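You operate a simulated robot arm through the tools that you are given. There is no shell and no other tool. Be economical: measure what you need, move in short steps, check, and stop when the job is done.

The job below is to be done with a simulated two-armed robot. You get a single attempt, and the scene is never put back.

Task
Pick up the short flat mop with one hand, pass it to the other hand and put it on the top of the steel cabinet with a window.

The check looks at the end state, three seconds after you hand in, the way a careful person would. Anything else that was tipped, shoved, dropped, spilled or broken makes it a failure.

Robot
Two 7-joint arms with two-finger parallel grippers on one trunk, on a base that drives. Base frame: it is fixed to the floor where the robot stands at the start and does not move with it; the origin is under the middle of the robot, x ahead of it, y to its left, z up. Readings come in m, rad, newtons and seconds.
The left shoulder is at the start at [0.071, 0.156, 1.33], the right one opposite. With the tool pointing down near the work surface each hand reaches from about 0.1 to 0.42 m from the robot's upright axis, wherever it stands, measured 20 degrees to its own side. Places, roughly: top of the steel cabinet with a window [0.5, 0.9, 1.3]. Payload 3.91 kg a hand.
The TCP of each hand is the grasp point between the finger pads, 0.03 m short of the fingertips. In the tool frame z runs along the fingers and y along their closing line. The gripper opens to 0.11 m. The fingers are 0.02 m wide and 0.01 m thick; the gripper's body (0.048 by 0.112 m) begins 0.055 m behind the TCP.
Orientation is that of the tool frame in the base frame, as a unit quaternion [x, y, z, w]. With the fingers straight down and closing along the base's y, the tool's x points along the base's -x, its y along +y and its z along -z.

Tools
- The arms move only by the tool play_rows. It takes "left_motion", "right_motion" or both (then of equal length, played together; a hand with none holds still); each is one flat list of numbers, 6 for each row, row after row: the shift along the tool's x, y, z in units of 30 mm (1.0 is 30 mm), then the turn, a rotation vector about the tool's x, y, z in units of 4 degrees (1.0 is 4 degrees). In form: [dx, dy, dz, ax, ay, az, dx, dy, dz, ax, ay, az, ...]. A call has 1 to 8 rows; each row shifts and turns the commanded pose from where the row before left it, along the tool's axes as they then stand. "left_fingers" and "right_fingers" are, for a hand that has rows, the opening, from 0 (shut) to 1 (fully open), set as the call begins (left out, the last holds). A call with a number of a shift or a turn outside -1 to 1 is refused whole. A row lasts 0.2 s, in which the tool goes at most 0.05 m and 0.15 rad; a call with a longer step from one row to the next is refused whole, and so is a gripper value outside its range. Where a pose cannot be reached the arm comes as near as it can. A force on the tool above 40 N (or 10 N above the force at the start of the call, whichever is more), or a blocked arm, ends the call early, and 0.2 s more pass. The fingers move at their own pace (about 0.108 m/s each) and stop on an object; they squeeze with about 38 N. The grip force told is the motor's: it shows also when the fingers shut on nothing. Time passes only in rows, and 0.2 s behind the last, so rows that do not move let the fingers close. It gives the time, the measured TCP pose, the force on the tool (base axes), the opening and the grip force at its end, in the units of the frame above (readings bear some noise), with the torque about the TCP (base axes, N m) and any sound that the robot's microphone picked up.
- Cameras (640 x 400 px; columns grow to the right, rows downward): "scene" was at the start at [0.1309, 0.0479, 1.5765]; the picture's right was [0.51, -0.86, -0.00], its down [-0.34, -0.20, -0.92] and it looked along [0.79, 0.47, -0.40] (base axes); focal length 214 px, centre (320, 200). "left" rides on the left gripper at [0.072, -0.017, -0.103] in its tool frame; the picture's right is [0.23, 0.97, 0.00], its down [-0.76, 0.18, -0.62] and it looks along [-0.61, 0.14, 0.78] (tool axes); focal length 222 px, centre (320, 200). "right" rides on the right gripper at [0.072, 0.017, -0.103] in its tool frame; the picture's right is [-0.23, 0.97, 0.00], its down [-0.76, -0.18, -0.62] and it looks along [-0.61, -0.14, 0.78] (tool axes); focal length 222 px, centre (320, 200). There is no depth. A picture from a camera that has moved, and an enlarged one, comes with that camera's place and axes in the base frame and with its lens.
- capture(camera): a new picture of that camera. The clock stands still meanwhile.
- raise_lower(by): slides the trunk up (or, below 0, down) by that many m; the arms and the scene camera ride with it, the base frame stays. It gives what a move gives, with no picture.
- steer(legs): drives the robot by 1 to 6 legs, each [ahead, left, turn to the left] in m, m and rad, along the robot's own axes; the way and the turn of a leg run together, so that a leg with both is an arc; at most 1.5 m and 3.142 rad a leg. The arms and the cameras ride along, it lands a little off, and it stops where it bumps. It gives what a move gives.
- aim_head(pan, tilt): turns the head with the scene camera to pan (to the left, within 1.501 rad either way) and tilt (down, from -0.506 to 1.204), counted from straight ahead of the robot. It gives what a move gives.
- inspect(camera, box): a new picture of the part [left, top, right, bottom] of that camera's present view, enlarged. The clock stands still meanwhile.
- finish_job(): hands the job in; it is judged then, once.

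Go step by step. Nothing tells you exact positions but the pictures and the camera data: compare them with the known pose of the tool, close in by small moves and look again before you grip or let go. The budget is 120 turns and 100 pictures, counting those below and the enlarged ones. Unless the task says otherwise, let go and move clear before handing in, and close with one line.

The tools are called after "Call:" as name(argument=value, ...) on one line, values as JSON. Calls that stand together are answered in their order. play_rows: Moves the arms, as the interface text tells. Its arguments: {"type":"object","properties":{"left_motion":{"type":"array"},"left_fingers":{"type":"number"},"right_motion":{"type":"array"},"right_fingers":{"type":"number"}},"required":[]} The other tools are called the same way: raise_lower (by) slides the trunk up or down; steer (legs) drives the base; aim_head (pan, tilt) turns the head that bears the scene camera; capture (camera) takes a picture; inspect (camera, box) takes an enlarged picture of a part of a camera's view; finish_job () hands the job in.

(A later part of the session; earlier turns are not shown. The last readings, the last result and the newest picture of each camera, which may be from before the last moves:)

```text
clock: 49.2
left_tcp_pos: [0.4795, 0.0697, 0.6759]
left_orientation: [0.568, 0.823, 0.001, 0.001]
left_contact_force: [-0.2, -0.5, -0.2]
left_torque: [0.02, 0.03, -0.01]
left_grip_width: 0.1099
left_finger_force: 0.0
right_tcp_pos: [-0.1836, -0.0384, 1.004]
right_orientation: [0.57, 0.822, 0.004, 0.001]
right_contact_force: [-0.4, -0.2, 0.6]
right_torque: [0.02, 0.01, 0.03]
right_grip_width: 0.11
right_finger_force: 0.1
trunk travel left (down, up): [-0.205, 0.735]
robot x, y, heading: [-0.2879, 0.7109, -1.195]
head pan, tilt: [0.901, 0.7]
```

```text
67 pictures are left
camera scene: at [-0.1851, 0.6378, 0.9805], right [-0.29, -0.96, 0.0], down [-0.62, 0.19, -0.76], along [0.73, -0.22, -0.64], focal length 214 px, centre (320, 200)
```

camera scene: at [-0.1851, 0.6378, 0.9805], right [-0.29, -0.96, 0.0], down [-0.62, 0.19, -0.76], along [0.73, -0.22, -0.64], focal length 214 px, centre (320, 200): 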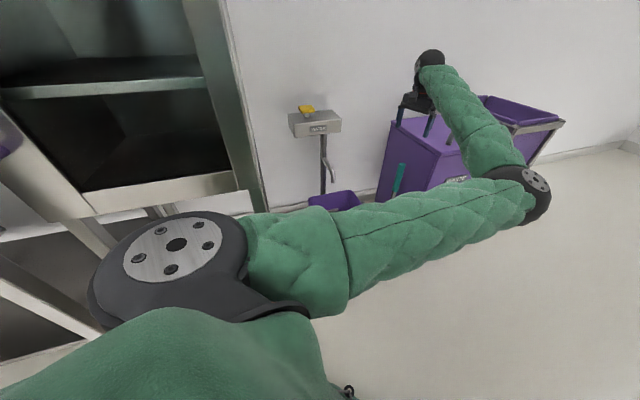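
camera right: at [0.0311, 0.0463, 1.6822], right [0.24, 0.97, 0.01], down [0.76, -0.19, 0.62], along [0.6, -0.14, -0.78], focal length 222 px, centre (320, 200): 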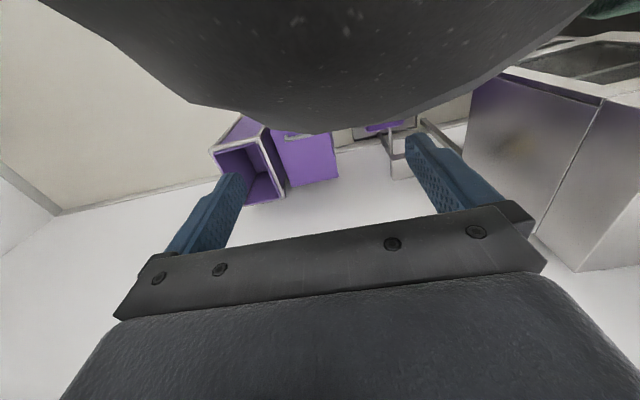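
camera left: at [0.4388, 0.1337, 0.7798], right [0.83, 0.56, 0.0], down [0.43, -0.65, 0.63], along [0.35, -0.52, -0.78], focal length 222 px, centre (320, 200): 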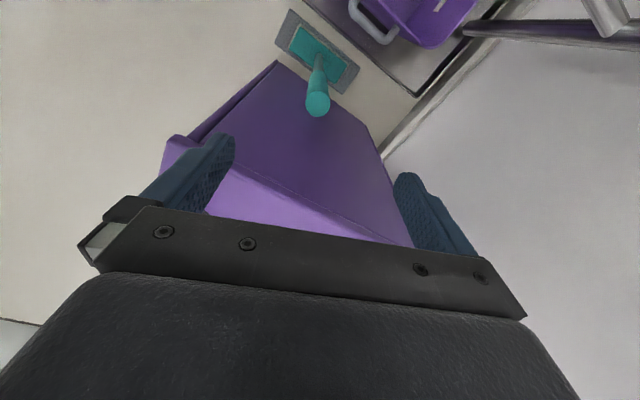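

Aligned: the handle top is at about z 0.51, centred under the fingers. I lower the rest of the way.

Call:
raise_lower(by=-0.12)

Call:
capture(camera="left")

Call:
capture(camera="scene")

```text
clock: 50.7
left_tcp_pos: [0.4803, 0.0707, 0.5561]
left_orientation: [0.568, 0.823, 0.002, 0.002]
left_contact_force: [0.8, 0.2, 0.1]
left_torque: [0.0, -0.01, 0.01]
left_grip_width: 0.11
left_finger_force: 0.2
right_tcp_pos: [-0.183, -0.0384, 0.8854]
right_orientation: [0.57, 0.821, 0.004, 0.001]
right_contact_force: [0.2, -0.3, -0.4]
right_torque: [-0.01, -0.01, 0.01]
right_grip_width: 0.11
right_finger_force: 0.1
trunk travel left (down, up): [-0.085, 0.855]
robot x, y, heading: [-0.2872, 0.7125, -1.193]
head pan, tilt: [0.901, 0.7]
```

```text
66 pictures are left
camera left: at [0.4388, 0.1338, 0.66], right [0.83, 0.56, 0.0], down [0.43, -0.65, 0.63], along [0.35, -0.52, -0.78], focal length 222 px, centre (320, 200)
```

left: 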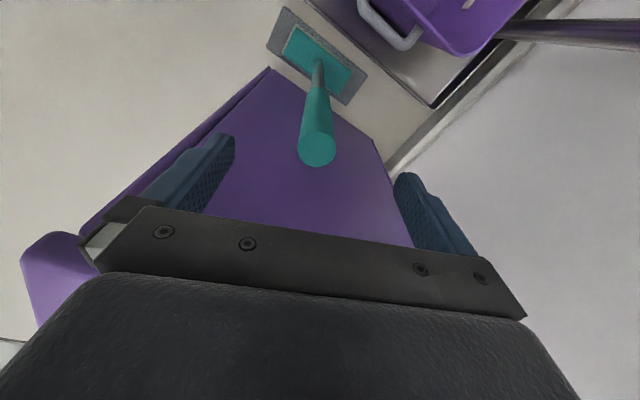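

```text
65 pictures are left
camera scene: at [-0.1851, 0.6379, 0.8606], right [-0.29, -0.96, 0.0], down [-0.62, 0.19, -0.76], along [0.73, -0.22, -0.64], focal length 214 px, centre (320, 200)
```

scene: 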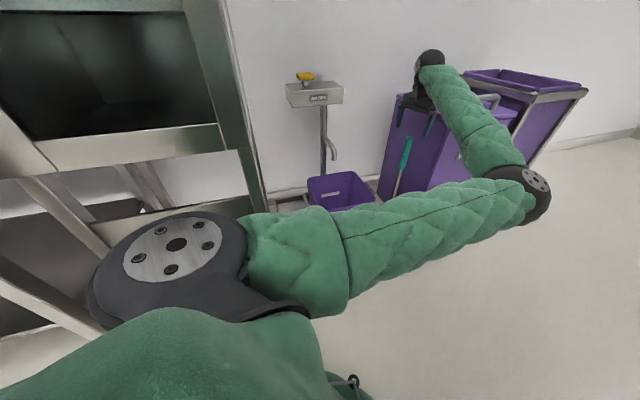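

Call:
raise_lower(by=-0.083)

Call:
capture(camera="left")

```text
clock: 51.9
left_tcp_pos: [0.4807, 0.0715, 0.4748]
left_orientation: [0.567, 0.823, 0.001, 0.002]
left_contact_force: [1.5, -0.2, 0.4]
left_torque: [-0.01, -0.04, -0.02]
left_grip_width: 0.1099
left_finger_force: 0.1
right_tcp_pos: [-0.1838, -0.0376, 0.8037]
right_orientation: [0.57, 0.822, 0.005, 0.002]
right_contact_force: [-0.1, -0.2, 0.1]
right_torque: [-0.02, 0.01, 0.02]
right_grip_width: 0.1095
right_finger_force: 0.1
trunk travel left (down, up): [-0.002, 0.938]
robot x, y, heading: [-0.2865, 0.7092, -1.192]
head pan, tilt: [0.901, 0.7]
```

```text
64 pictures are left
camera left: at [0.4387, 0.1339, 0.577], right [0.83, 0.56, 0.0], down [0.43, -0.65, 0.63], along [0.35, -0.52, -0.78], focal length 222 px, centre (320, 200)
```

left: 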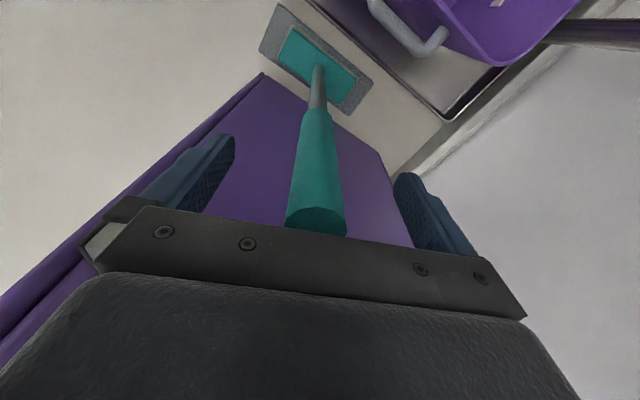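

The handle top sits between the fingers with its end just below the palm. I close the left gripper.

Call:
play_rows(left_motion=[0, 0, 0, 0, 0, 0, 0, 0, 0, 0, 0, 0, 0, 0, 0, 0, 0, 0, 0, 0, 0, 0, 0, 0, 0, 0, 0, 0, 0, 0], left_fingers=0)

Call:
capture(camera="left")

```text
clock: 53.1
left_tcp_pos: [0.4804, 0.07, 0.4742]
left_orientation: [0.568, 0.823, 0.0, 0.001]
left_contact_force: [0.0, -1.0, 0.0]
left_torque: [-0.37, 0.57, -0.01]
left_grip_width: 0.0299
left_finger_force: 38.3
right_tcp_pos: [-0.1841, -0.0382, 0.8028]
right_orientation: [0.57, 0.821, 0.005, 0.001]
right_contact_force: [0.4, 0.6, 1.1]
right_torque: [0.0, 0.01, 0.04]
right_grip_width: 0.1099
right_finger_force: 0.0
trunk travel left (down, up): [-0.002, 0.938]
robot x, y, heading: [-0.2877, 0.7045, -1.189]
head pan, tilt: [0.901, 0.7]
```

```text
63 pictures are left
camera left: at [0.4388, 0.1336, 0.5762], right [0.83, 0.56, 0.0], down [0.43, -0.65, 0.62], along [0.35, -0.52, -0.78], focal length 222 px, centre (320, 200)
```

left: 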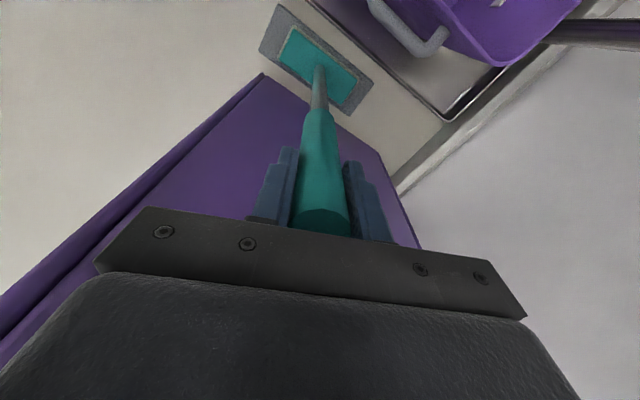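

The grip is firm on a 30 mm handle. I raise the trunk to lift the mop clear.

Call:
raise_lower(by=0.1)

Call:
capture(camera="left")

Call:
raise_lower(by=0.4)

Call:
capture(camera="left")

Call:
capture(camera="scene")

```text
clock: 54.4
left_tcp_pos: [0.4802, 0.0707, 0.5722]
left_orientation: [0.569, 0.822, 0.0, 0.001]
left_contact_force: [-0.7, 0.1, -5.9]
left_torque: [-0.02, 0.02, -0.04]
left_grip_width: 0.0296
left_finger_force: 38.5
right_tcp_pos: [-0.1847, -0.0385, 0.902]
right_orientation: [0.57, 0.822, 0.005, 0.0]
right_contact_force: [-0.6, 0.4, -0.3]
right_torque: [-0.01, -0.01, -0.04]
right_grip_width: 0.1102
right_finger_force: 0.0
trunk travel left (down, up): [-0.102, 0.838]
robot x, y, heading: [-0.2849, 0.7112, -1.192]
head pan, tilt: [0.901, 0.7]
```

```text
62 pictures are left
camera left: at [0.439, 0.1333, 0.6754], right [0.83, 0.56, 0.0], down [0.43, -0.65, 0.62], along [0.35, -0.52, -0.78], focal length 222 px, centre (320, 200)
```

left: 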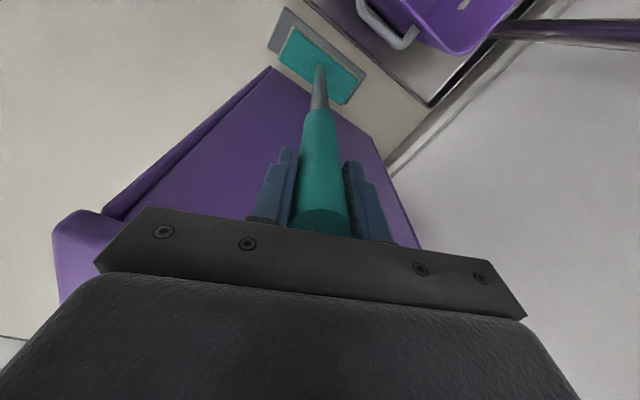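

```text
clock: 58.2
left_tcp_pos: [0.4794, 0.0695, 0.9723]
left_orientation: [0.567, 0.823, 0.0, 0.001]
left_contact_force: [0.8, 0.1, -4.4]
left_torque: [0.01, 0.04, -0.04]
left_grip_width: 0.0299
left_finger_force: 38.3
right_tcp_pos: [-0.1833, -0.0382, 1.3014]
right_orientation: [0.57, 0.821, 0.005, 0.0]
right_contact_force: [0.0, -0.4, 1.4]
right_torque: [-0.06, -0.02, -0.05]
right_grip_width: 0.1104
right_finger_force: 0.0
trunk travel left (down, up): [-0.502, 0.438]
robot x, y, heading: [-0.2827, 0.7092, -1.196]
head pan, tilt: [0.901, 0.7]
```

```text
61 pictures are left
camera left: at [0.4392, 0.133, 1.0758], right [0.83, 0.56, 0.0], down [0.43, -0.65, 0.62], along [0.35, -0.52, -0.78], focal length 222 px, centre (320, 200)
```

left: 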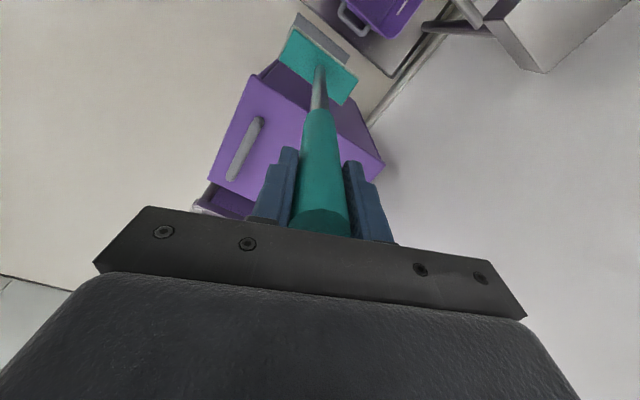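

```text
60 pictures are left
camera scene: at [-0.1846, 0.637, 1.2773], right [-0.29, -0.96, 0.0], down [-0.62, 0.19, -0.76], along [0.73, -0.22, -0.64], focal length 214 px, centre (320, 200)
```

scene: 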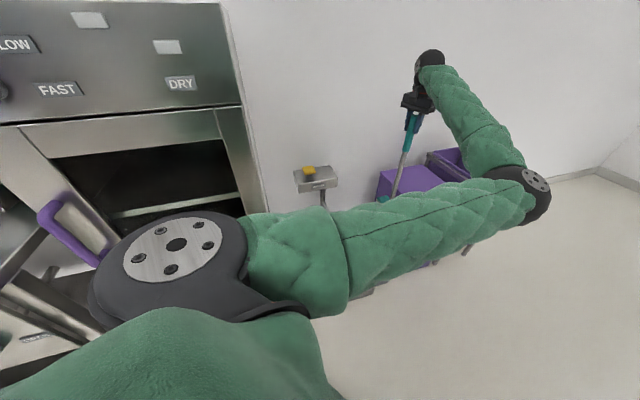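

The mop is up, and the grey mat it stood on stays on the floor. I drive off along -x to open floor, then raise the left hand so there is room beneath its elbow for the right hand.

Call:
steer(legs=[[-0.165, -0.418, 0], [0.1, -0.1, 0]])

Call:
play_rows(left_motion=[0.47, 0, -0.97, 0, 0, 0, 0.47, 0, -0.97, 0, 0, 0, 0.47, 0, -0.97, 0, 0, 0, 0.47, 0, -0.97, 0, 0, 0, 0.47, 0, -0.97, 0, 0, 0, 0.47, 0, -0.97, 0, 0, 0])

Call:
play_rows(left_motion=[0.47, 0, -0.97, 0, 0, 0, 0.47, 0, -0.97, 0, 0, 0, 0.47, 0, -0.97, 0, 0, 0, 0.47, 0, -0.97, 0, 0, 0, 0.47, 0, -0.97, 0, 0, 0, 0.47, 0, -0.97, 0, 0, 0])

Call:
aim_head(pan=0.2, tilt=0.0)

Call:
capture(camera="scene")

```text
clock: 61.9
left_tcp_pos: [-0.0294, -0.0607, 0.9724]
left_orientation: [0.57, 0.822, 0.002, 0.001]
left_contact_force: [-0.3, -0.9, -5.3]
left_torque: [0.02, 0.06, -0.02]
left_grip_width: 0.03
left_finger_force: 37.7
right_tcp_pos: [-0.6933, -0.1673, 1.3016]
right_orientation: [0.572, 0.82, 0.005, 0.001]
right_contact_force: [-0.6, -1.9, -0.3]
right_torque: [0.02, -0.01, 0.01]
right_grip_width: 0.1103
right_finger_force: 0.0
trunk travel left (down, up): [-0.502, 0.438]
robot x, y, heading: [-0.7884, 0.5834, -1.199]
head pan, tilt: [0.901, 0.7]
```

```text
clock: 63.3
left_tcp_pos: [-0.0585, 0.0205, 1.1489]
left_orientation: [0.57, 0.822, 0.0, 0.003]
left_contact_force: [-0.6, -0.7, -4.8]
left_torque: [0.03, 0.0, 0.0]
left_grip_width: 0.0299
left_finger_force: 37.8
right_tcp_pos: [-0.6936, -0.1652, 1.3033]
right_orientation: [0.571, 0.821, 0.005, 0.001]
right_contact_force: [0.6, 0.2, -0.7]
right_torque: [-0.01, 0.0, 0.0]
right_grip_width: 0.1099
right_finger_force: 0.0
trunk travel left (down, up): [-0.502, 0.438]
robot x, y, heading: [-0.7936, 0.5807, -1.201]
head pan, tilt: [0.901, 0.7]
```

```text
clock: 64.7
left_tcp_pos: [-0.0887, 0.1014, 1.3214]
left_orientation: [0.569, 0.822, 0.0, 0.002]
left_contact_force: [-0.2, 0.2, -4.6]
left_torque: [0.02, 0.01, 0.0]
left_grip_width: 0.0297
left_finger_force: 38.3
right_tcp_pos: [-0.6928, -0.1659, 1.3035]
right_orientation: [0.571, 0.821, 0.005, 0.001]
right_contact_force: [0.2, 0.0, 0.3]
right_torque: [-0.04, 0.0, -0.01]
right_grip_width: 0.1097
right_finger_force: 0.1
trunk travel left (down, up): [-0.502, 0.438]
robot x, y, heading: [-0.7949, 0.5774, -1.203]
head pan, tilt: [0.901, 0.7]
```

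```text
clock: 65.8
left_tcp_pos: [-0.0876, 0.1006, 1.3204]
left_orientation: [0.57, 0.822, 0.0, 0.002]
left_contact_force: [-0.2, -0.4, -4.5]
left_torque: [0.03, 0.01, 0.02]
left_grip_width: 0.0297
left_finger_force: 37.7
right_tcp_pos: [-0.6919, -0.1657, 1.3025]
right_orientation: [0.571, 0.821, 0.006, 0.001]
right_contact_force: [0.1, 0.1, 1.2]
right_torque: [-0.02, -0.01, 0.0]
right_grip_width: 0.1099
right_finger_force: 0.1
trunk travel left (down, up): [-0.502, 0.438]
robot x, y, heading: [-0.7924, 0.5841, -1.194]
head pan, tilt: [0.201, 0.0]
```

```text
59 pictures are left
camera scene: at [-0.7235, 0.4587, 1.3411], right [-0.84, -0.54, 0.0], down [0.0, 0.0, -1.0], along [0.54, -0.84, 0.0], focal length 214 px, centre (320, 200)
```

scene: 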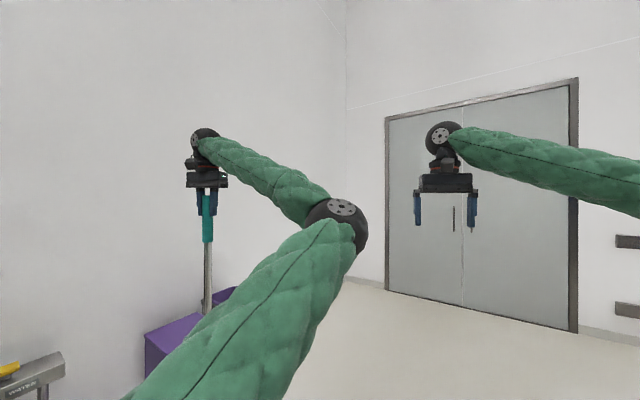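

The mop hangs clean from the left hand. The best hand-over has the left arm lower again, with the right hand passing in front of and below the left elbow, pointing left. I lower the left hand back and bring the right hand down on its own side.

Call:
play_rows(left_motion=[-0.47, 0, 0.97, 0, 0, 0, -0.47, 0, 0.97, 0, 0, 0, -0.47, 0, 0.97, 0, 0, 0, -0.47, 0, 0.97, 0, 0, 0, -0.47, 0, 0.97, 0, 0, 0, -0.47, 0, 0.97, 0, 0, 0], right_motion=[0, -0.5, 1, 0, 0, 0, 0, -0.5, 1, 0, 0, 0, 0, -0.5, 1, 0, 0, 0, 0, -0.5, 1, 0, 0, 0, 0, -0.5, 1, 0, 0, 0, 0, -0.5, 1, 0, 0, 0])

Call:
play_rows(left_motion=[-0.47, 0, 0.97, 0, 0, 0, -0.47, 0, 0.97, 0, 0, 0, -0.47, 0, 0.97, 0, 0, 0, -0.47, 0, 0.97, 0, 0, 0, -0.47, 0, 0.97, 0, 0, 0, -0.47, 0, 0.97, 0, 0, 0], right_motion=[0, -0.3, 1, 0, 0, 0, 0, -0.3, 1, 0, 0, 0, 0, 0, 1, 0, 0, 0, 0, 0, 1, 0, 0, 0, 0, 0, 1, 0, 0, 0, 0, 0, 0, 0, 0, 0])

Call:
play_rows(right_motion=[0, 0, 0, -0.962, -0.962, -0.962, 0, 0, 0, -0.962, -0.962, -0.962, 0, 0, 0, -0.962, -0.962, -0.962, 0, 0, 0, -0.962, -0.962, -0.962, 0, 0, 0, -0.962, -0.962, -0.962, 0, 0, 0, -0.962, -0.962, -0.962, 0, 0, 0, -0.962, -0.962, -0.962, 0, 0, 0, -0.962, -0.962, -0.962])

Call:
capture(camera="scene")

```text
clock: 67.2
left_tcp_pos: [-0.0599, 0.0173, 1.1452]
left_orientation: [0.57, 0.822, 0.001, 0.001]
left_contact_force: [0.7, -0.6, -4.0]
left_torque: [-0.01, 0.0, -0.02]
left_grip_width: 0.0298
left_finger_force: 38.0
right_tcp_pos: [-0.7762, -0.198, 1.1214]
right_orientation: [0.572, 0.821, 0.005, 0.0]
right_contact_force: [0.0, 0.6, 1.1]
right_torque: [0.02, -0.02, 0.0]
right_grip_width: 0.1099
right_finger_force: 0.0
trunk travel left (down, up): [-0.502, 0.438]
robot x, y, heading: [-0.7889, 0.581, -1.206]
head pan, tilt: [0.201, 0.0]
```

```text
clock: 68.5
left_tcp_pos: [-0.0275, -0.0604, 0.9706]
left_orientation: [0.569, 0.822, -0.001, 0.002]
left_contact_force: [0.3, -0.7, -4.4]
left_torque: [0.03, 0.01, 0.04]
left_grip_width: 0.0299
left_finger_force: 37.9
right_tcp_pos: [-0.791, -0.2015, 0.9713]
right_orientation: [0.571, 0.821, 0.004, 0.0]
right_contact_force: [0.2, 0.2, 0.4]
right_torque: [-0.02, 0.05, -0.05]
right_grip_width: 0.11
right_finger_force: 0.1
trunk travel left (down, up): [-0.502, 0.438]
robot x, y, heading: [-0.7933, 0.5816, -1.196]
head pan, tilt: [0.201, 0.0]
```

```text
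clock: 70.3
left_tcp_pos: [-0.0287, -0.0597, 0.9722]
left_orientation: [0.57, 0.822, 0.001, 0.002]
left_contact_force: [0.2, -0.4, -5.4]
left_torque: [0.03, 0.02, 0.02]
left_grip_width: 0.0299
left_finger_force: 37.9
right_tcp_pos: [-0.7911, -0.2016, 0.9713]
right_orientation: [0.299, 0.88, 0.068, 0.363]
right_contact_force: [-0.3, 0.4, 0.3]
right_torque: [-0.05, 0.03, -0.04]
right_grip_width: 0.1098
right_finger_force: 0.1
trunk travel left (down, up): [-0.502, 0.438]
robot x, y, heading: [-0.7931, 0.5836, -1.195]
head pan, tilt: [0.201, 0.0]
```

```text
58 pictures are left
camera scene: at [-0.724, 0.4585, 1.3412], right [-0.84, -0.54, 0.0], down [0.0, 0.0, -1.0], along [0.54, -0.84, 0.0], focal length 214 px, centre (320, 200)
```

scene: 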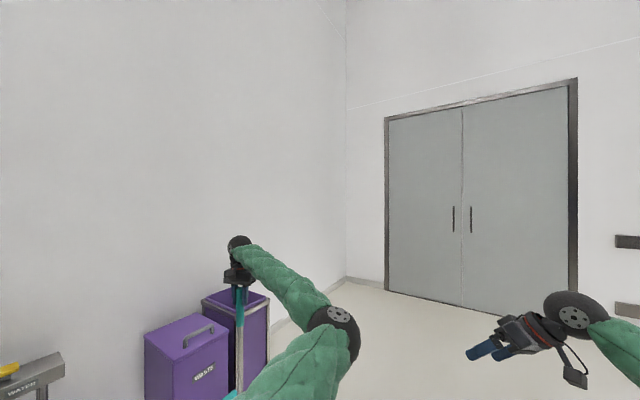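

The rotation works well. I finish turning the right hand until it points left.

Call:
play_rows(right_motion=[0, 0, 0, -0.962, -0.962, -0.962, 0, 0, 0, -0.962, -0.962, -0.962, 0, 0, 0, -0.962, -0.962, -0.962, 0, 0, 0, -0.962, -0.962, -0.962, 0, 0, 0, -0.962, -0.962, -0.962])

Call:
play_rows(right_motion=[0, 0, 0, -0.962, -0.962, -0.962, 0, 0, 0, -0.962, -0.962, -0.962, 0, 0, 0, -0.962, -0.962, -0.962, 0, 0, 0, -0.962, -0.962, -0.962, 0, 0, 0, -0.962, -0.962, -0.962])

Call:
aim_head(pan=0.2, tilt=0.4)

Call:
capture(camera="scene")

Call:
capture(camera="right")

```text
clock: 71.5
left_tcp_pos: [-0.0291, -0.0603, 0.9714]
left_orientation: [0.57, 0.822, 0.001, 0.002]
left_contact_force: [0.3, 0.6, -4.9]
left_torque: [0.0, 0.03, -0.01]
left_grip_width: 0.0296
left_finger_force: 38.2
right_tcp_pos: [-0.7922, -0.2028, 0.9713]
right_orientation: [0.092, 0.821, 0.102, 0.554]
right_contact_force: [0.5, 0.0, 0.0]
right_torque: [-0.05, -0.02, 0.01]
right_grip_width: 0.1101
right_finger_force: 0.0
trunk travel left (down, up): [-0.502, 0.438]
robot x, y, heading: [-0.7915, 0.5839, -1.201]
head pan, tilt: [0.201, 0.0]
```

```text
clock: 72.8
left_tcp_pos: [-0.0283, -0.06, 0.9702]
left_orientation: [0.57, 0.822, 0.0, 0.001]
left_contact_force: [-0.2, -0.8, -5.4]
left_torque: [0.0, 0.0, 0.0]
left_grip_width: 0.03
left_finger_force: 38.2
right_tcp_pos: [-0.7913, -0.2018, 0.9728]
right_orientation: [-0.122, 0.693, 0.126, 0.699]
right_contact_force: [0.6, 0.0, 0.1]
right_torque: [0.0, 0.01, -0.02]
right_grip_width: 0.1097
right_finger_force: 0.1
trunk travel left (down, up): [-0.502, 0.438]
robot x, y, heading: [-0.7933, 0.5786, -1.2]
head pan, tilt: [0.201, 0.0]
```

```text
clock: 73.6
left_tcp_pos: [-0.0288, -0.0589, 0.9719]
left_orientation: [0.57, 0.822, 0.0, 0.001]
left_contact_force: [-0.6, 0.9, -4.1]
left_torque: [0.02, -0.02, 0.0]
left_grip_width: 0.0298
left_finger_force: 37.8
right_tcp_pos: [-0.7917, -0.2012, 0.9716]
right_orientation: [-0.122, 0.694, 0.127, 0.699]
right_contact_force: [0.6, 0.0, -0.1]
right_torque: [-0.02, 0.01, -0.03]
right_grip_width: 0.11
right_finger_force: 0.1
trunk travel left (down, up): [-0.502, 0.438]
robot x, y, heading: [-0.7921, 0.5827, -1.194]
head pan, tilt: [0.201, 0.4]
```

```text
57 pictures are left
camera scene: at [-0.7222, 0.4564, 1.3042], right [-0.84, -0.54, 0.0], down [-0.21, 0.33, -0.92], along [0.5, -0.77, -0.39], focal length 214 px, centre (320, 200)
```

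scene: 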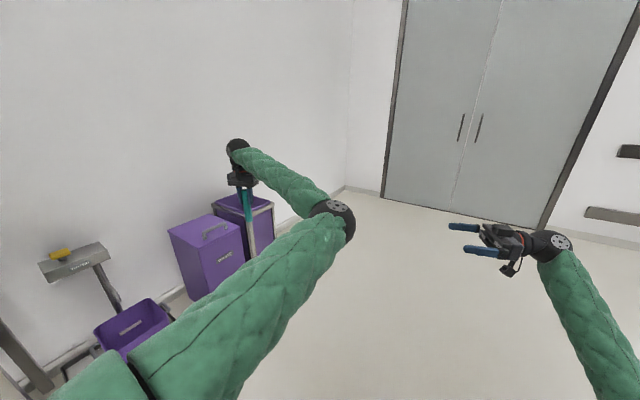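

```text
56 pictures are left
camera right: at [-0.8933, -0.2205, 0.898], right [-0.34, 0.91, 0.23], down [-0.53, -0.39, 0.76], along [0.78, 0.13, 0.61], focal length 222 px, centre (320, 200)
```

right: 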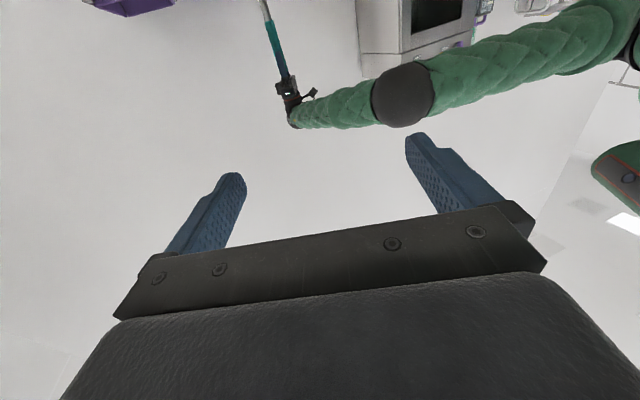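

The right hand points left. I bring it down 0.2 m and forward in line with the stick, then look before advancing.

Call:
play_rows(right_motion=[0.95, -0.63, 0.3, 0, 0, 0, 0.95, -0.63, 0.3, 0, 0, 0, 0.95, -0.63, 0.3, 0, 0, 0, 0.95, -0.63, 0.3, 0, 0, 0, 0.95, -0.63, 0.3, 0, 0, 0, 0.95, -0.63, 0.3, 0, 0, 0, 0.95, -0.63, 0.3, 0, 0, 0])

Call:
play_rows(right_motion=[0, 0, 1, 0, 0, 0, 0, 0, 1, 0, 0, 0, 0, 0, 1, 0, 0, 0, 0, 0, 1, 0, 0, 0, 0, 0, 1, 0, 0, 0, 0, 0, 1, 0, 0, 0, 0, 0, 1, 0, 0, 0])

Call:
capture(camera="scene")

Call:
capture(camera="right")

```text
clock: 75.2
left_tcp_pos: [-0.0277, -0.0605, 0.9715]
left_orientation: [0.57, 0.822, 0.0, 0.001]
left_contact_force: [-0.5, 0.3, -4.8]
left_torque: [-0.04, 0.02, -0.01]
left_grip_width: 0.0299
left_finger_force: 38.0
right_tcp_pos: [-0.6859, -0.3019, 0.77]
right_orientation: [-0.121, 0.694, 0.125, 0.698]
right_contact_force: [-0.2, -0.6, 0.4]
right_torque: [0.01, -0.01, 0.0]
right_grip_width: 0.1101
right_finger_force: 0.0
trunk travel left (down, up): [-0.502, 0.438]
robot x, y, heading: [-0.7897, 0.5823, -1.201]
head pan, tilt: [0.201, 0.4]
```

```text
clock: 76.8
left_tcp_pos: [-0.0276, -0.0597, 0.9714]
left_orientation: [0.57, 0.822, 0.0, 0.001]
left_contact_force: [-0.3, 0.7, -5.1]
left_torque: [0.0, -0.02, 0.03]
left_grip_width: 0.0301
left_finger_force: 37.5
right_tcp_pos: [-0.4874, -0.2295, 0.7745]
right_orientation: [-0.123, 0.694, 0.127, 0.698]
right_contact_force: [-0.4, -0.2, 0.0]
right_torque: [0.01, 0.03, -0.03]
right_grip_width: 0.1101
right_finger_force: 0.1
trunk travel left (down, up): [-0.502, 0.438]
robot x, y, heading: [-0.7887, 0.582, -1.201]
head pan, tilt: [0.201, 0.4]
```

```text
55 pictures are left
camera scene: at [-0.7217, 0.4565, 1.3041], right [-0.84, -0.54, 0.0], down [-0.21, 0.33, -0.92], along [0.5, -0.77, -0.39], focal length 214 px, centre (320, 200)
```

scene: 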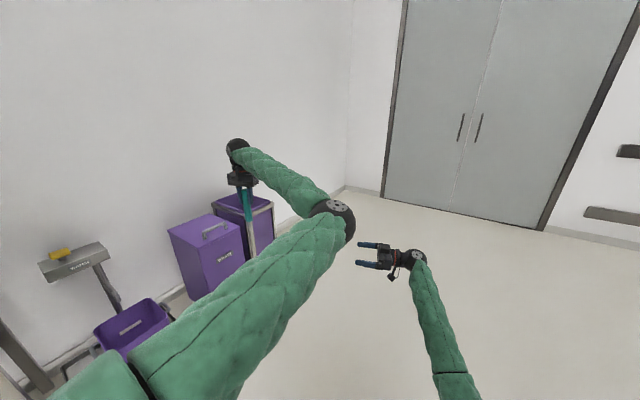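

```text
54 pictures are left
camera right: at [-0.5891, -0.2484, 0.7012], right [-0.34, 0.91, 0.23], down [-0.53, -0.39, 0.76], along [0.78, 0.13, 0.61], focal length 222 px, centre (320, 200)
```

right: 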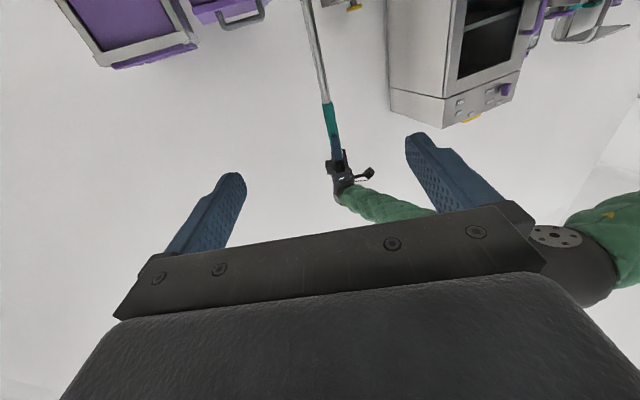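

In line with the stick, 0.49 m to go. I advance 0.36 m, then look.

Call:
play_rows(right_motion=[0, 0, 1, 0, 0, 0, 0, 0, 1, 0, 0, 0, 0, 0, 1, 0, 0, 0, 0, 0, 1, 0, 0, 0, 0, 0, 1, 0, 0, 0, 0, 0, 1, 0, 0, 0])

Call:
play_rows(right_motion=[0, 0, 1, 0, 0, 0, 0, 0, 1, 0, 0, 0, 0, 0, 1, 0, 0, 0, 0, 0, 1, 0, 0, 0, 0, 0, 1, 0, 0, 0, 0, 0, 1, 0, 0, 0])

Call:
capture(camera="scene")

Call:
capture(camera="right")

```text
clock: 78.2
left_tcp_pos: [-0.0291, -0.0609, 0.9719]
left_orientation: [0.57, 0.822, 0.0, 0.001]
left_contact_force: [0.4, -1.0, -4.6]
left_torque: [0.02, 0.06, 0.02]
left_grip_width: 0.0299
left_finger_force: 38.3
right_tcp_pos: [-0.3201, -0.1681, 0.7751]
right_orientation: [-0.123, 0.693, 0.127, 0.698]
right_contact_force: [-0.2, 0.8, -0.7]
right_torque: [-0.01, 0.06, 0.01]
right_grip_width: 0.1099
right_finger_force: 0.1
trunk travel left (down, up): [-0.502, 0.438]
robot x, y, heading: [-0.789, 0.5822, -1.203]
head pan, tilt: [0.201, 0.4]
```

```text
clock: 79.6
left_tcp_pos: [-0.0294, -0.0608, 0.9716]
left_orientation: [0.57, 0.822, 0.0, 0.001]
left_contact_force: [-0.1, -0.6, -5.3]
left_torque: [0.02, -0.01, 0.0]
left_grip_width: 0.0297
left_finger_force: 37.9
right_tcp_pos: [-0.1597, -0.1129, 0.7655]
right_orientation: [-0.12, 0.699, 0.122, 0.695]
right_contact_force: [0.4, -0.2, 0.4]
right_torque: [0.03, -0.01, 0.01]
right_grip_width: 0.11
right_finger_force: 0.0
trunk travel left (down, up): [-0.502, 0.438]
robot x, y, heading: [-0.7921, 0.5826, -1.198]
head pan, tilt: [0.201, 0.4]
```

```text
53 pictures are left
camera scene: at [-0.7222, 0.4559, 1.304], right [-0.84, -0.54, 0.0], down [-0.21, 0.33, -0.92], along [0.5, -0.77, -0.39], focal length 214 px, centre (320, 200)
```

scene: 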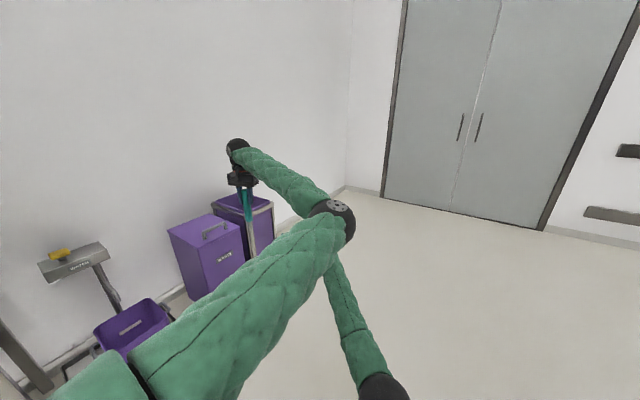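

```text
52 pictures are left
camera right: at [-0.2628, -0.1316, 0.6944], right [-0.33, 0.92, 0.23], down [-0.52, -0.38, 0.77], along [0.79, 0.13, 0.6], focal length 222 px, centre (320, 200)
```

right: 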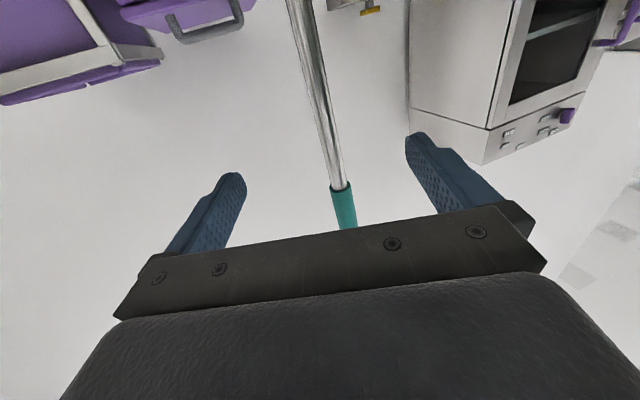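

About 0.14 m remains and the right arm is nearly stretched. I bring the two hands together, the right forward a little and the left toward it.

Call:
play_rows(right_motion=[0, 0, 0.5, 0, 0, 0, 0, 0, 0.5, 0, 0, 0, 0, 0, 0.5, 0, 0, 0, 0, 0, 0, 0, 0, 0], left_motion=[0, -0.6, 0, 0, 0, 0, 0, -0.6, 0, 0, 0, 0, 0, -0.6, 0, 0, 0, 0, 0, 0, 0, 0, 0, 0])

Call:
capture(camera="right")

```text
clock: 80.8
left_tcp_pos: [-0.0775, -0.0792, 0.9708]
left_orientation: [0.57, 0.822, 0.0, 0.001]
left_contact_force: [0.3, 0.5, -3.4]
left_torque: [0.03, 0.0, 0.01]
left_grip_width: 0.03
left_finger_force: 37.9
right_tcp_pos: [-0.1493, -0.1359, 0.7442]
right_orientation: [-0.111, 0.716, 0.105, 0.681]
right_contact_force: [-0.3, 0.4, 0.3]
right_torque: [-0.02, -0.01, -0.01]
right_grip_width: 0.1102
right_finger_force: 0.0
trunk travel left (down, up): [-0.502, 0.438]
robot x, y, heading: [-0.7921, 0.5855, -1.196]
head pan, tilt: [0.201, 0.4]
stopped in row 4 (right hand): the arm was blocked; the commanded pose is now the measured one
```

```text
51 pictures are left
camera right: at [-0.2556, -0.1522, 0.6767], right [-0.28, 0.93, 0.23], down [-0.5, -0.35, 0.79], along [0.82, 0.11, 0.57], focal length 222 px, centre (320, 200)
```

right: 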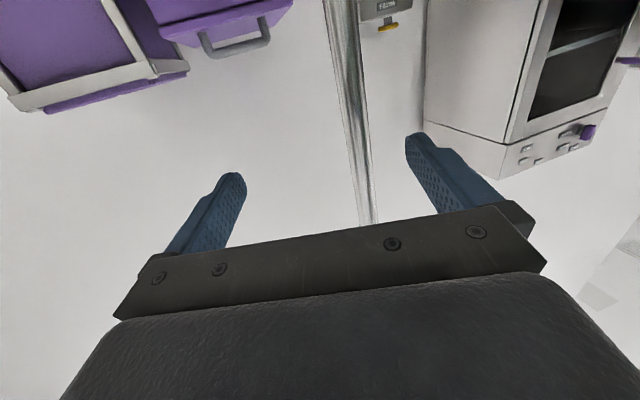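

Call:
aim_head(pan=0.1, tilt=0.9)

Call:
capture(camera="scene")

Call:
capture(camera="left")

```text
clock: 81.8
left_tcp_pos: [-0.0794, -0.0794, 0.9735]
left_orientation: [0.569, 0.822, 0.0, 0.002]
left_contact_force: [0.5, 0.3, -4.3]
left_torque: [-0.02, 0.02, -0.02]
left_grip_width: 0.0298
left_finger_force: 37.9
right_tcp_pos: [-0.1495, -0.1349, 0.7439]
right_orientation: [-0.111, 0.715, 0.105, 0.682]
right_contact_force: [0.2, -0.3, -0.8]
right_torque: [-0.04, -0.04, 0.03]
right_grip_width: 0.11
right_finger_force: 0.0
trunk travel left (down, up): [-0.502, 0.438]
robot x, y, heading: [-0.7909, 0.5778, -1.192]
head pan, tilt: [0.099, 0.901]
```

```text
50 pictures are left
camera scene: at [-0.7378, 0.4671, 1.2612], right [-0.89, -0.46, 0.0], down [-0.36, 0.7, -0.62], along [0.28, -0.55, -0.78], focal length 214 px, centre (320, 200)
```

scene: 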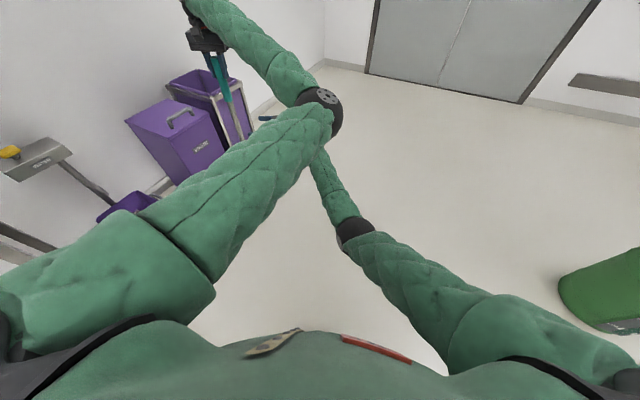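

```text
49 pictures are left
camera left: at [-0.1194, -0.0164, 1.0759], right [0.83, 0.55, 0.0], down [0.43, -0.65, 0.62], along [0.35, -0.52, -0.78], focal length 222 px, centre (320, 200)
```

left: 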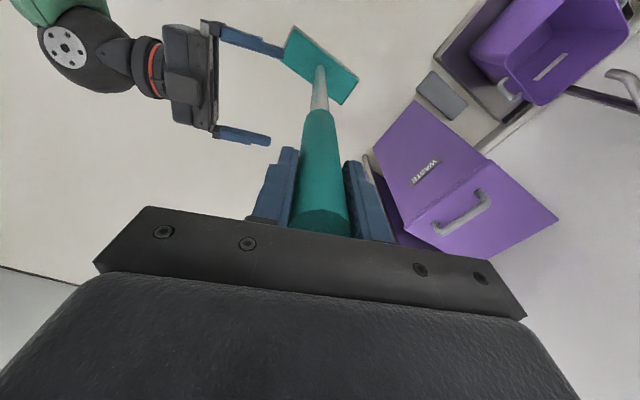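

I see the hand well now: it is by the stick but the right arm is at full stretch. I yaw the right hand to point more ahead and move it back toward the robot, which eases the stretch.

Call:
play_rows(right_motion=[-0.17, 0.36, -0.1, 1, 0, 0, -0.17, 0.36, -0.1, 1, 0, 0, -0.17, 0.36, -0.1, 1, 0, 0, -0.17, 0.36, 0, 1, 0, 0, -0.17, 0.36, 0, 1, 0, 0, -0.17, 0.36, 0, 1, 0, 0, 0, 0, 0, 0, 0, 0])

Call:
capture(camera="left")

Call:
capture(camera="right")

```text
clock: 83.5
left_tcp_pos: [-0.0794, -0.0793, 0.9714]
left_orientation: [0.569, 0.823, 0.0, 0.001]
left_contact_force: [-0.2, -0.2, -4.0]
left_torque: [-0.01, 0.03, -0.01]
left_grip_width: 0.0298
left_finger_force: 38.2
right_tcp_pos: [-0.1921, -0.1176, 0.7774]
right_orientation: [0.027, 0.73, -0.079, 0.679]
right_contact_force: [0.6, -0.8, -0.4]
right_torque: [-0.01, -0.02, 0.0]
right_grip_width: 0.11
right_finger_force: 0.0
trunk travel left (down, up): [-0.502, 0.438]
robot x, y, heading: [-0.7926, 0.5829, -1.198]
head pan, tilt: [0.099, 0.901]
stopped in row 7 (right hand): the arm was blocked; the commanded pose is now the measured one
```

```text
48 pictures are left
camera left: at [-0.1195, -0.0165, 1.0753], right [0.83, 0.55, 0.0], down [0.43, -0.65, 0.62], along [0.35, -0.52, -0.78], focal length 222 px, centre (320, 200)
```

left: 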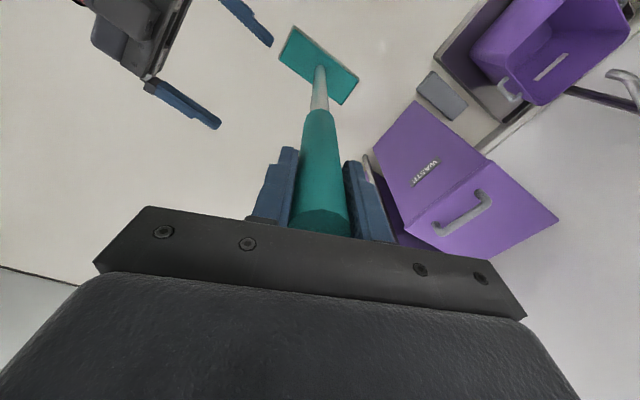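

```text
47 pictures are left
camera right: at [-0.2964, -0.0901, 0.7118], right [0.16, 0.98, 0.15], down [-0.58, -0.03, 0.81], along [0.8, -0.22, 0.56], focal length 222 px, centre (320, 200)
```

right: 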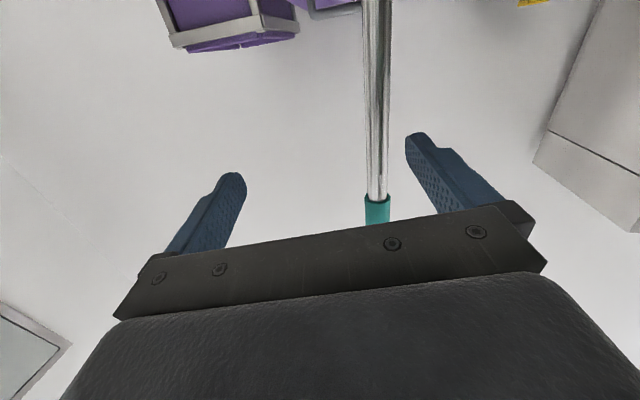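

Call:
play_rows(right_motion=[0.5, 0.6, 0, 0, 0, 0, 0.5, 0.6, 0, 0, 0, 0, 0, 0.6, 0, 0, 0, 0, 0, 0, 0, 0, 0, 0])

Call:
capture(camera="right")

Call:
capture(camera="scene")

```text
clock: 84.5
left_tcp_pos: [-0.0778, -0.0778, 0.972]
left_orientation: [0.569, 0.822, 0.001, 0.002]
left_contact_force: [-0.4, -0.7, -3.6]
left_torque: [0.02, 0.0, -0.01]
left_grip_width: 0.0296
left_finger_force: 38.5
right_tcp_pos: [-0.1824, -0.0624, 0.7452]
right_orientation: [0.027, 0.729, -0.076, 0.68]
right_contact_force: [-0.2, -0.3, 0.0]
right_torque: [0.02, 0.0, 0.0]
right_grip_width: 0.1099
right_finger_force: 0.1
trunk travel left (down, up): [-0.502, 0.438]
robot x, y, heading: [-0.7906, 0.5825, -1.197]
head pan, tilt: [0.099, 0.901]
```

```text
46 pictures are left
camera right: at [-0.2874, -0.0346, 0.678], right [0.16, 0.98, 0.15], down [-0.58, -0.04, 0.81], along [0.8, -0.22, 0.56], focal length 222 px, centre (320, 200)
```

right: 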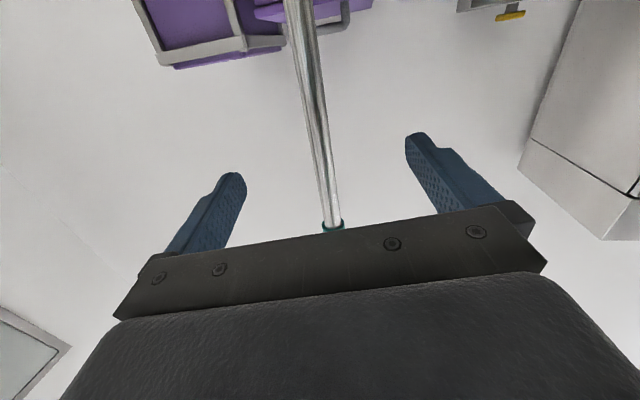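

```text
45 pictures are left
camera scene: at [-0.7379, 0.467, 1.2611], right [-0.89, -0.45, 0.0], down [-0.36, 0.7, -0.62], along [0.28, -0.55, -0.78], focal length 214 px, centre (320, 200)
```

scene: 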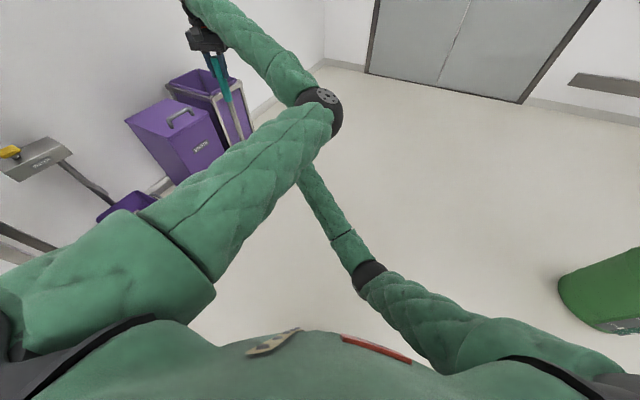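

Now centred, with 0.105 m to go along the fingers. I advance.

Call:
play_rows(right_motion=[0, 0, 0.6, 0, 0, 0, 0, 0, 0.6, 0, 0, 0, 0, 0, 0.6, 0, 0, 0, 0, 0, 0.6, 0, 0, 0, 0, 0, 0, 0, 0, 0])

Call:
capture(camera="right")

Call:
capture(camera="left")

```text
clock: 85.8
left_tcp_pos: [-0.0795, -0.0796, 0.9726]
left_orientation: [0.569, 0.822, 0.0, 0.002]
left_contact_force: [-0.2, -0.2, -4.6]
left_torque: [0.01, 0.02, -0.01]
left_grip_width: 0.0298
left_finger_force: 38.2
right_tcp_pos: [-0.1132, -0.0729, 0.7401]
right_orientation: [0.025, 0.73, -0.076, 0.679]
right_contact_force: [0.9, -0.7, 0.3]
right_torque: [-0.01, -0.01, -0.02]
right_grip_width: 0.1099
right_finger_force: 0.1
trunk travel left (down, up): [-0.502, 0.438]
robot x, y, heading: [-0.7914, 0.5787, -1.196]
head pan, tilt: [0.099, 0.901]
```

```text
44 pictures are left
camera right: at [-0.2171, -0.046, 0.6734], right [0.16, 0.98, 0.15], down [-0.58, -0.03, 0.81], along [0.8, -0.22, 0.56], focal length 222 px, centre (320, 200)
```

right: 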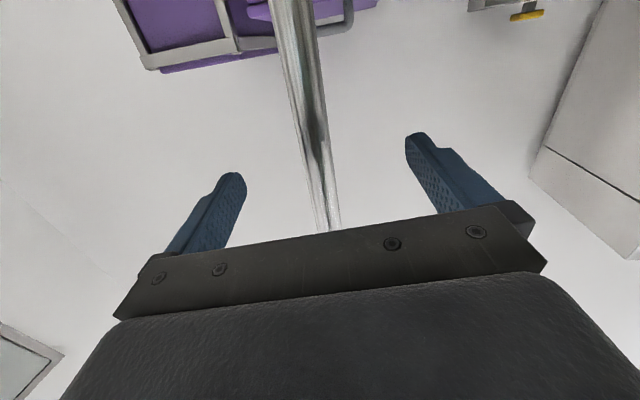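

```text
43 pictures are left
camera left: at [-0.1195, -0.0164, 1.0759], right [0.83, 0.55, 0.0], down [0.43, -0.65, 0.62], along [0.35, -0.52, -0.78], focal length 222 px, centre (320, 200)
```

left: 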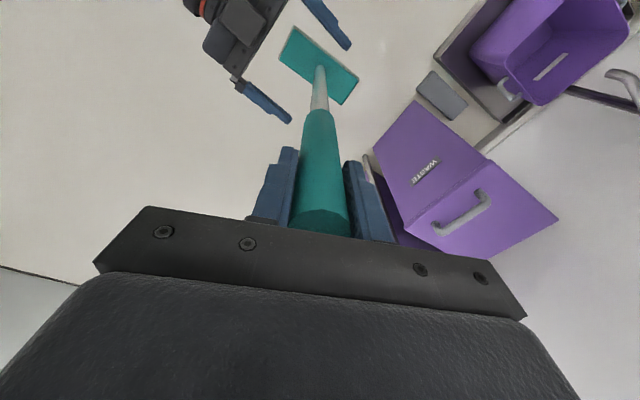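

Call:
play_rows(right_motion=[0, 0, 0.58, 0, 0, 0, 0, 0, 0.58, 0, 0, 0, 0, 0, 0, 0, 0, 0])

Call:
capture(camera="left")

Call:
capture(camera="right")

```text
clock: 86.5
left_tcp_pos: [-0.0792, -0.0791, 0.9722]
left_orientation: [0.569, 0.822, 0.0, 0.001]
left_contact_force: [-0.4, 0.2, -5.4]
left_torque: [-0.02, -0.01, -0.01]
left_grip_width: 0.0298
left_finger_force: 37.9
right_tcp_pos: [-0.0789, -0.0785, 0.7381]
right_orientation: [0.026, 0.729, -0.076, 0.68]
right_contact_force: [0.4, -0.1, 0.7]
right_torque: [0.0, 0.03, 0.0]
right_grip_width: 0.11
right_finger_force: 0.0
trunk travel left (down, up): [-0.502, 0.438]
robot x, y, heading: [-0.7902, 0.5825, -1.201]
head pan, tilt: [0.099, 0.901]
```

```text
42 pictures are left
camera left: at [-0.1195, -0.0164, 1.0759], right [0.83, 0.55, 0.0], down [0.43, -0.65, 0.62], along [0.35, -0.52, -0.78], focal length 222 px, centre (320, 200)
```

left: 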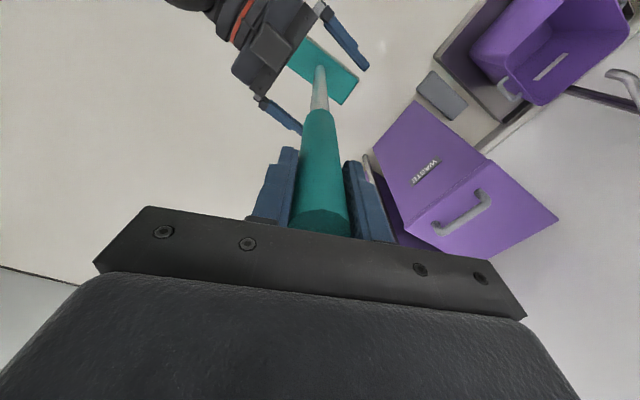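

```text
41 pictures are left
camera right: at [-0.1825, -0.051, 0.6718], right [0.16, 0.98, 0.15], down [-0.58, -0.03, 0.81], along [0.8, -0.22, 0.56], focal length 222 px, centre (320, 200)
```

right: 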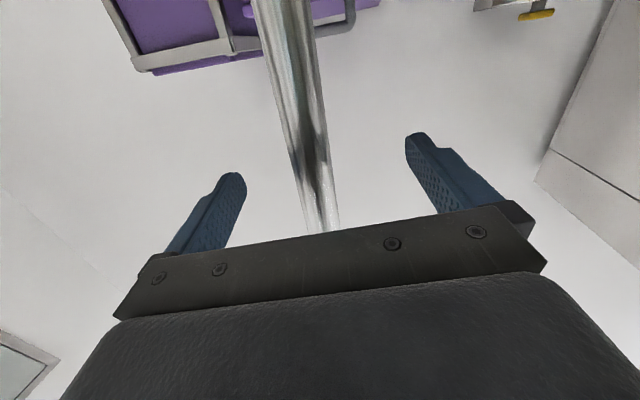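

The stick lies between the right fingers at the TCP. I close the right gripper while the left still holds.

Call:
play_rows(right_motion=[0, 0, 0, 0, 0, 0, 0, 0, 0, 0, 0, 0, 0, 0, 0, 0, 0, 0, 0, 0, 0, 0, 0, 0, 0, 0, 0, 0, 0, 0], right_fingers=0)

Call:
capture(camera="right")

```text
clock: 87.8
left_tcp_pos: [-0.0776, -0.0789, 0.9719]
left_orientation: [0.569, 0.822, 0.0, 0.002]
left_contact_force: [1.0, 9.5, -4.9]
left_torque: [1.24, 0.07, 0.01]
left_grip_width: 0.0299
left_finger_force: 38.5
right_tcp_pos: [-0.078, -0.0786, 0.7374]
right_orientation: [0.026, 0.729, -0.075, 0.68]
right_contact_force: [-0.6, -8.9, 0.8]
right_torque: [1.0, -0.16, -0.06]
right_grip_width: 0.0228
right_finger_force: 37.9
trunk travel left (down, up): [-0.502, 0.438]
robot x, y, heading: [-0.7909, 0.5821, -1.197]
head pan, tilt: [0.099, 0.901]
```

```text
40 pictures are left
camera right: at [-0.1827, -0.0513, 0.6718], right [0.16, 0.98, 0.15], down [-0.58, -0.03, 0.81], along [0.8, -0.22, 0.56], focal length 222 px, centre (320, 200)
```

right: 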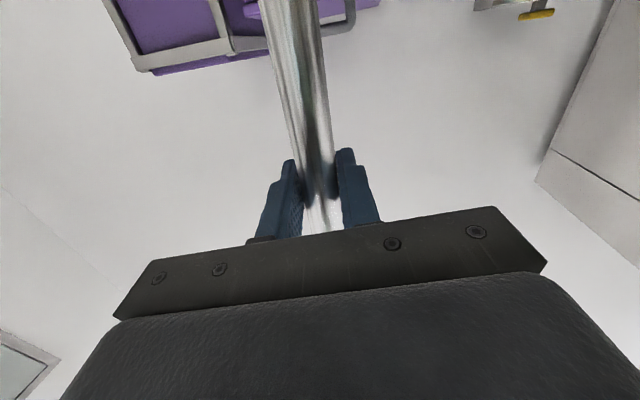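

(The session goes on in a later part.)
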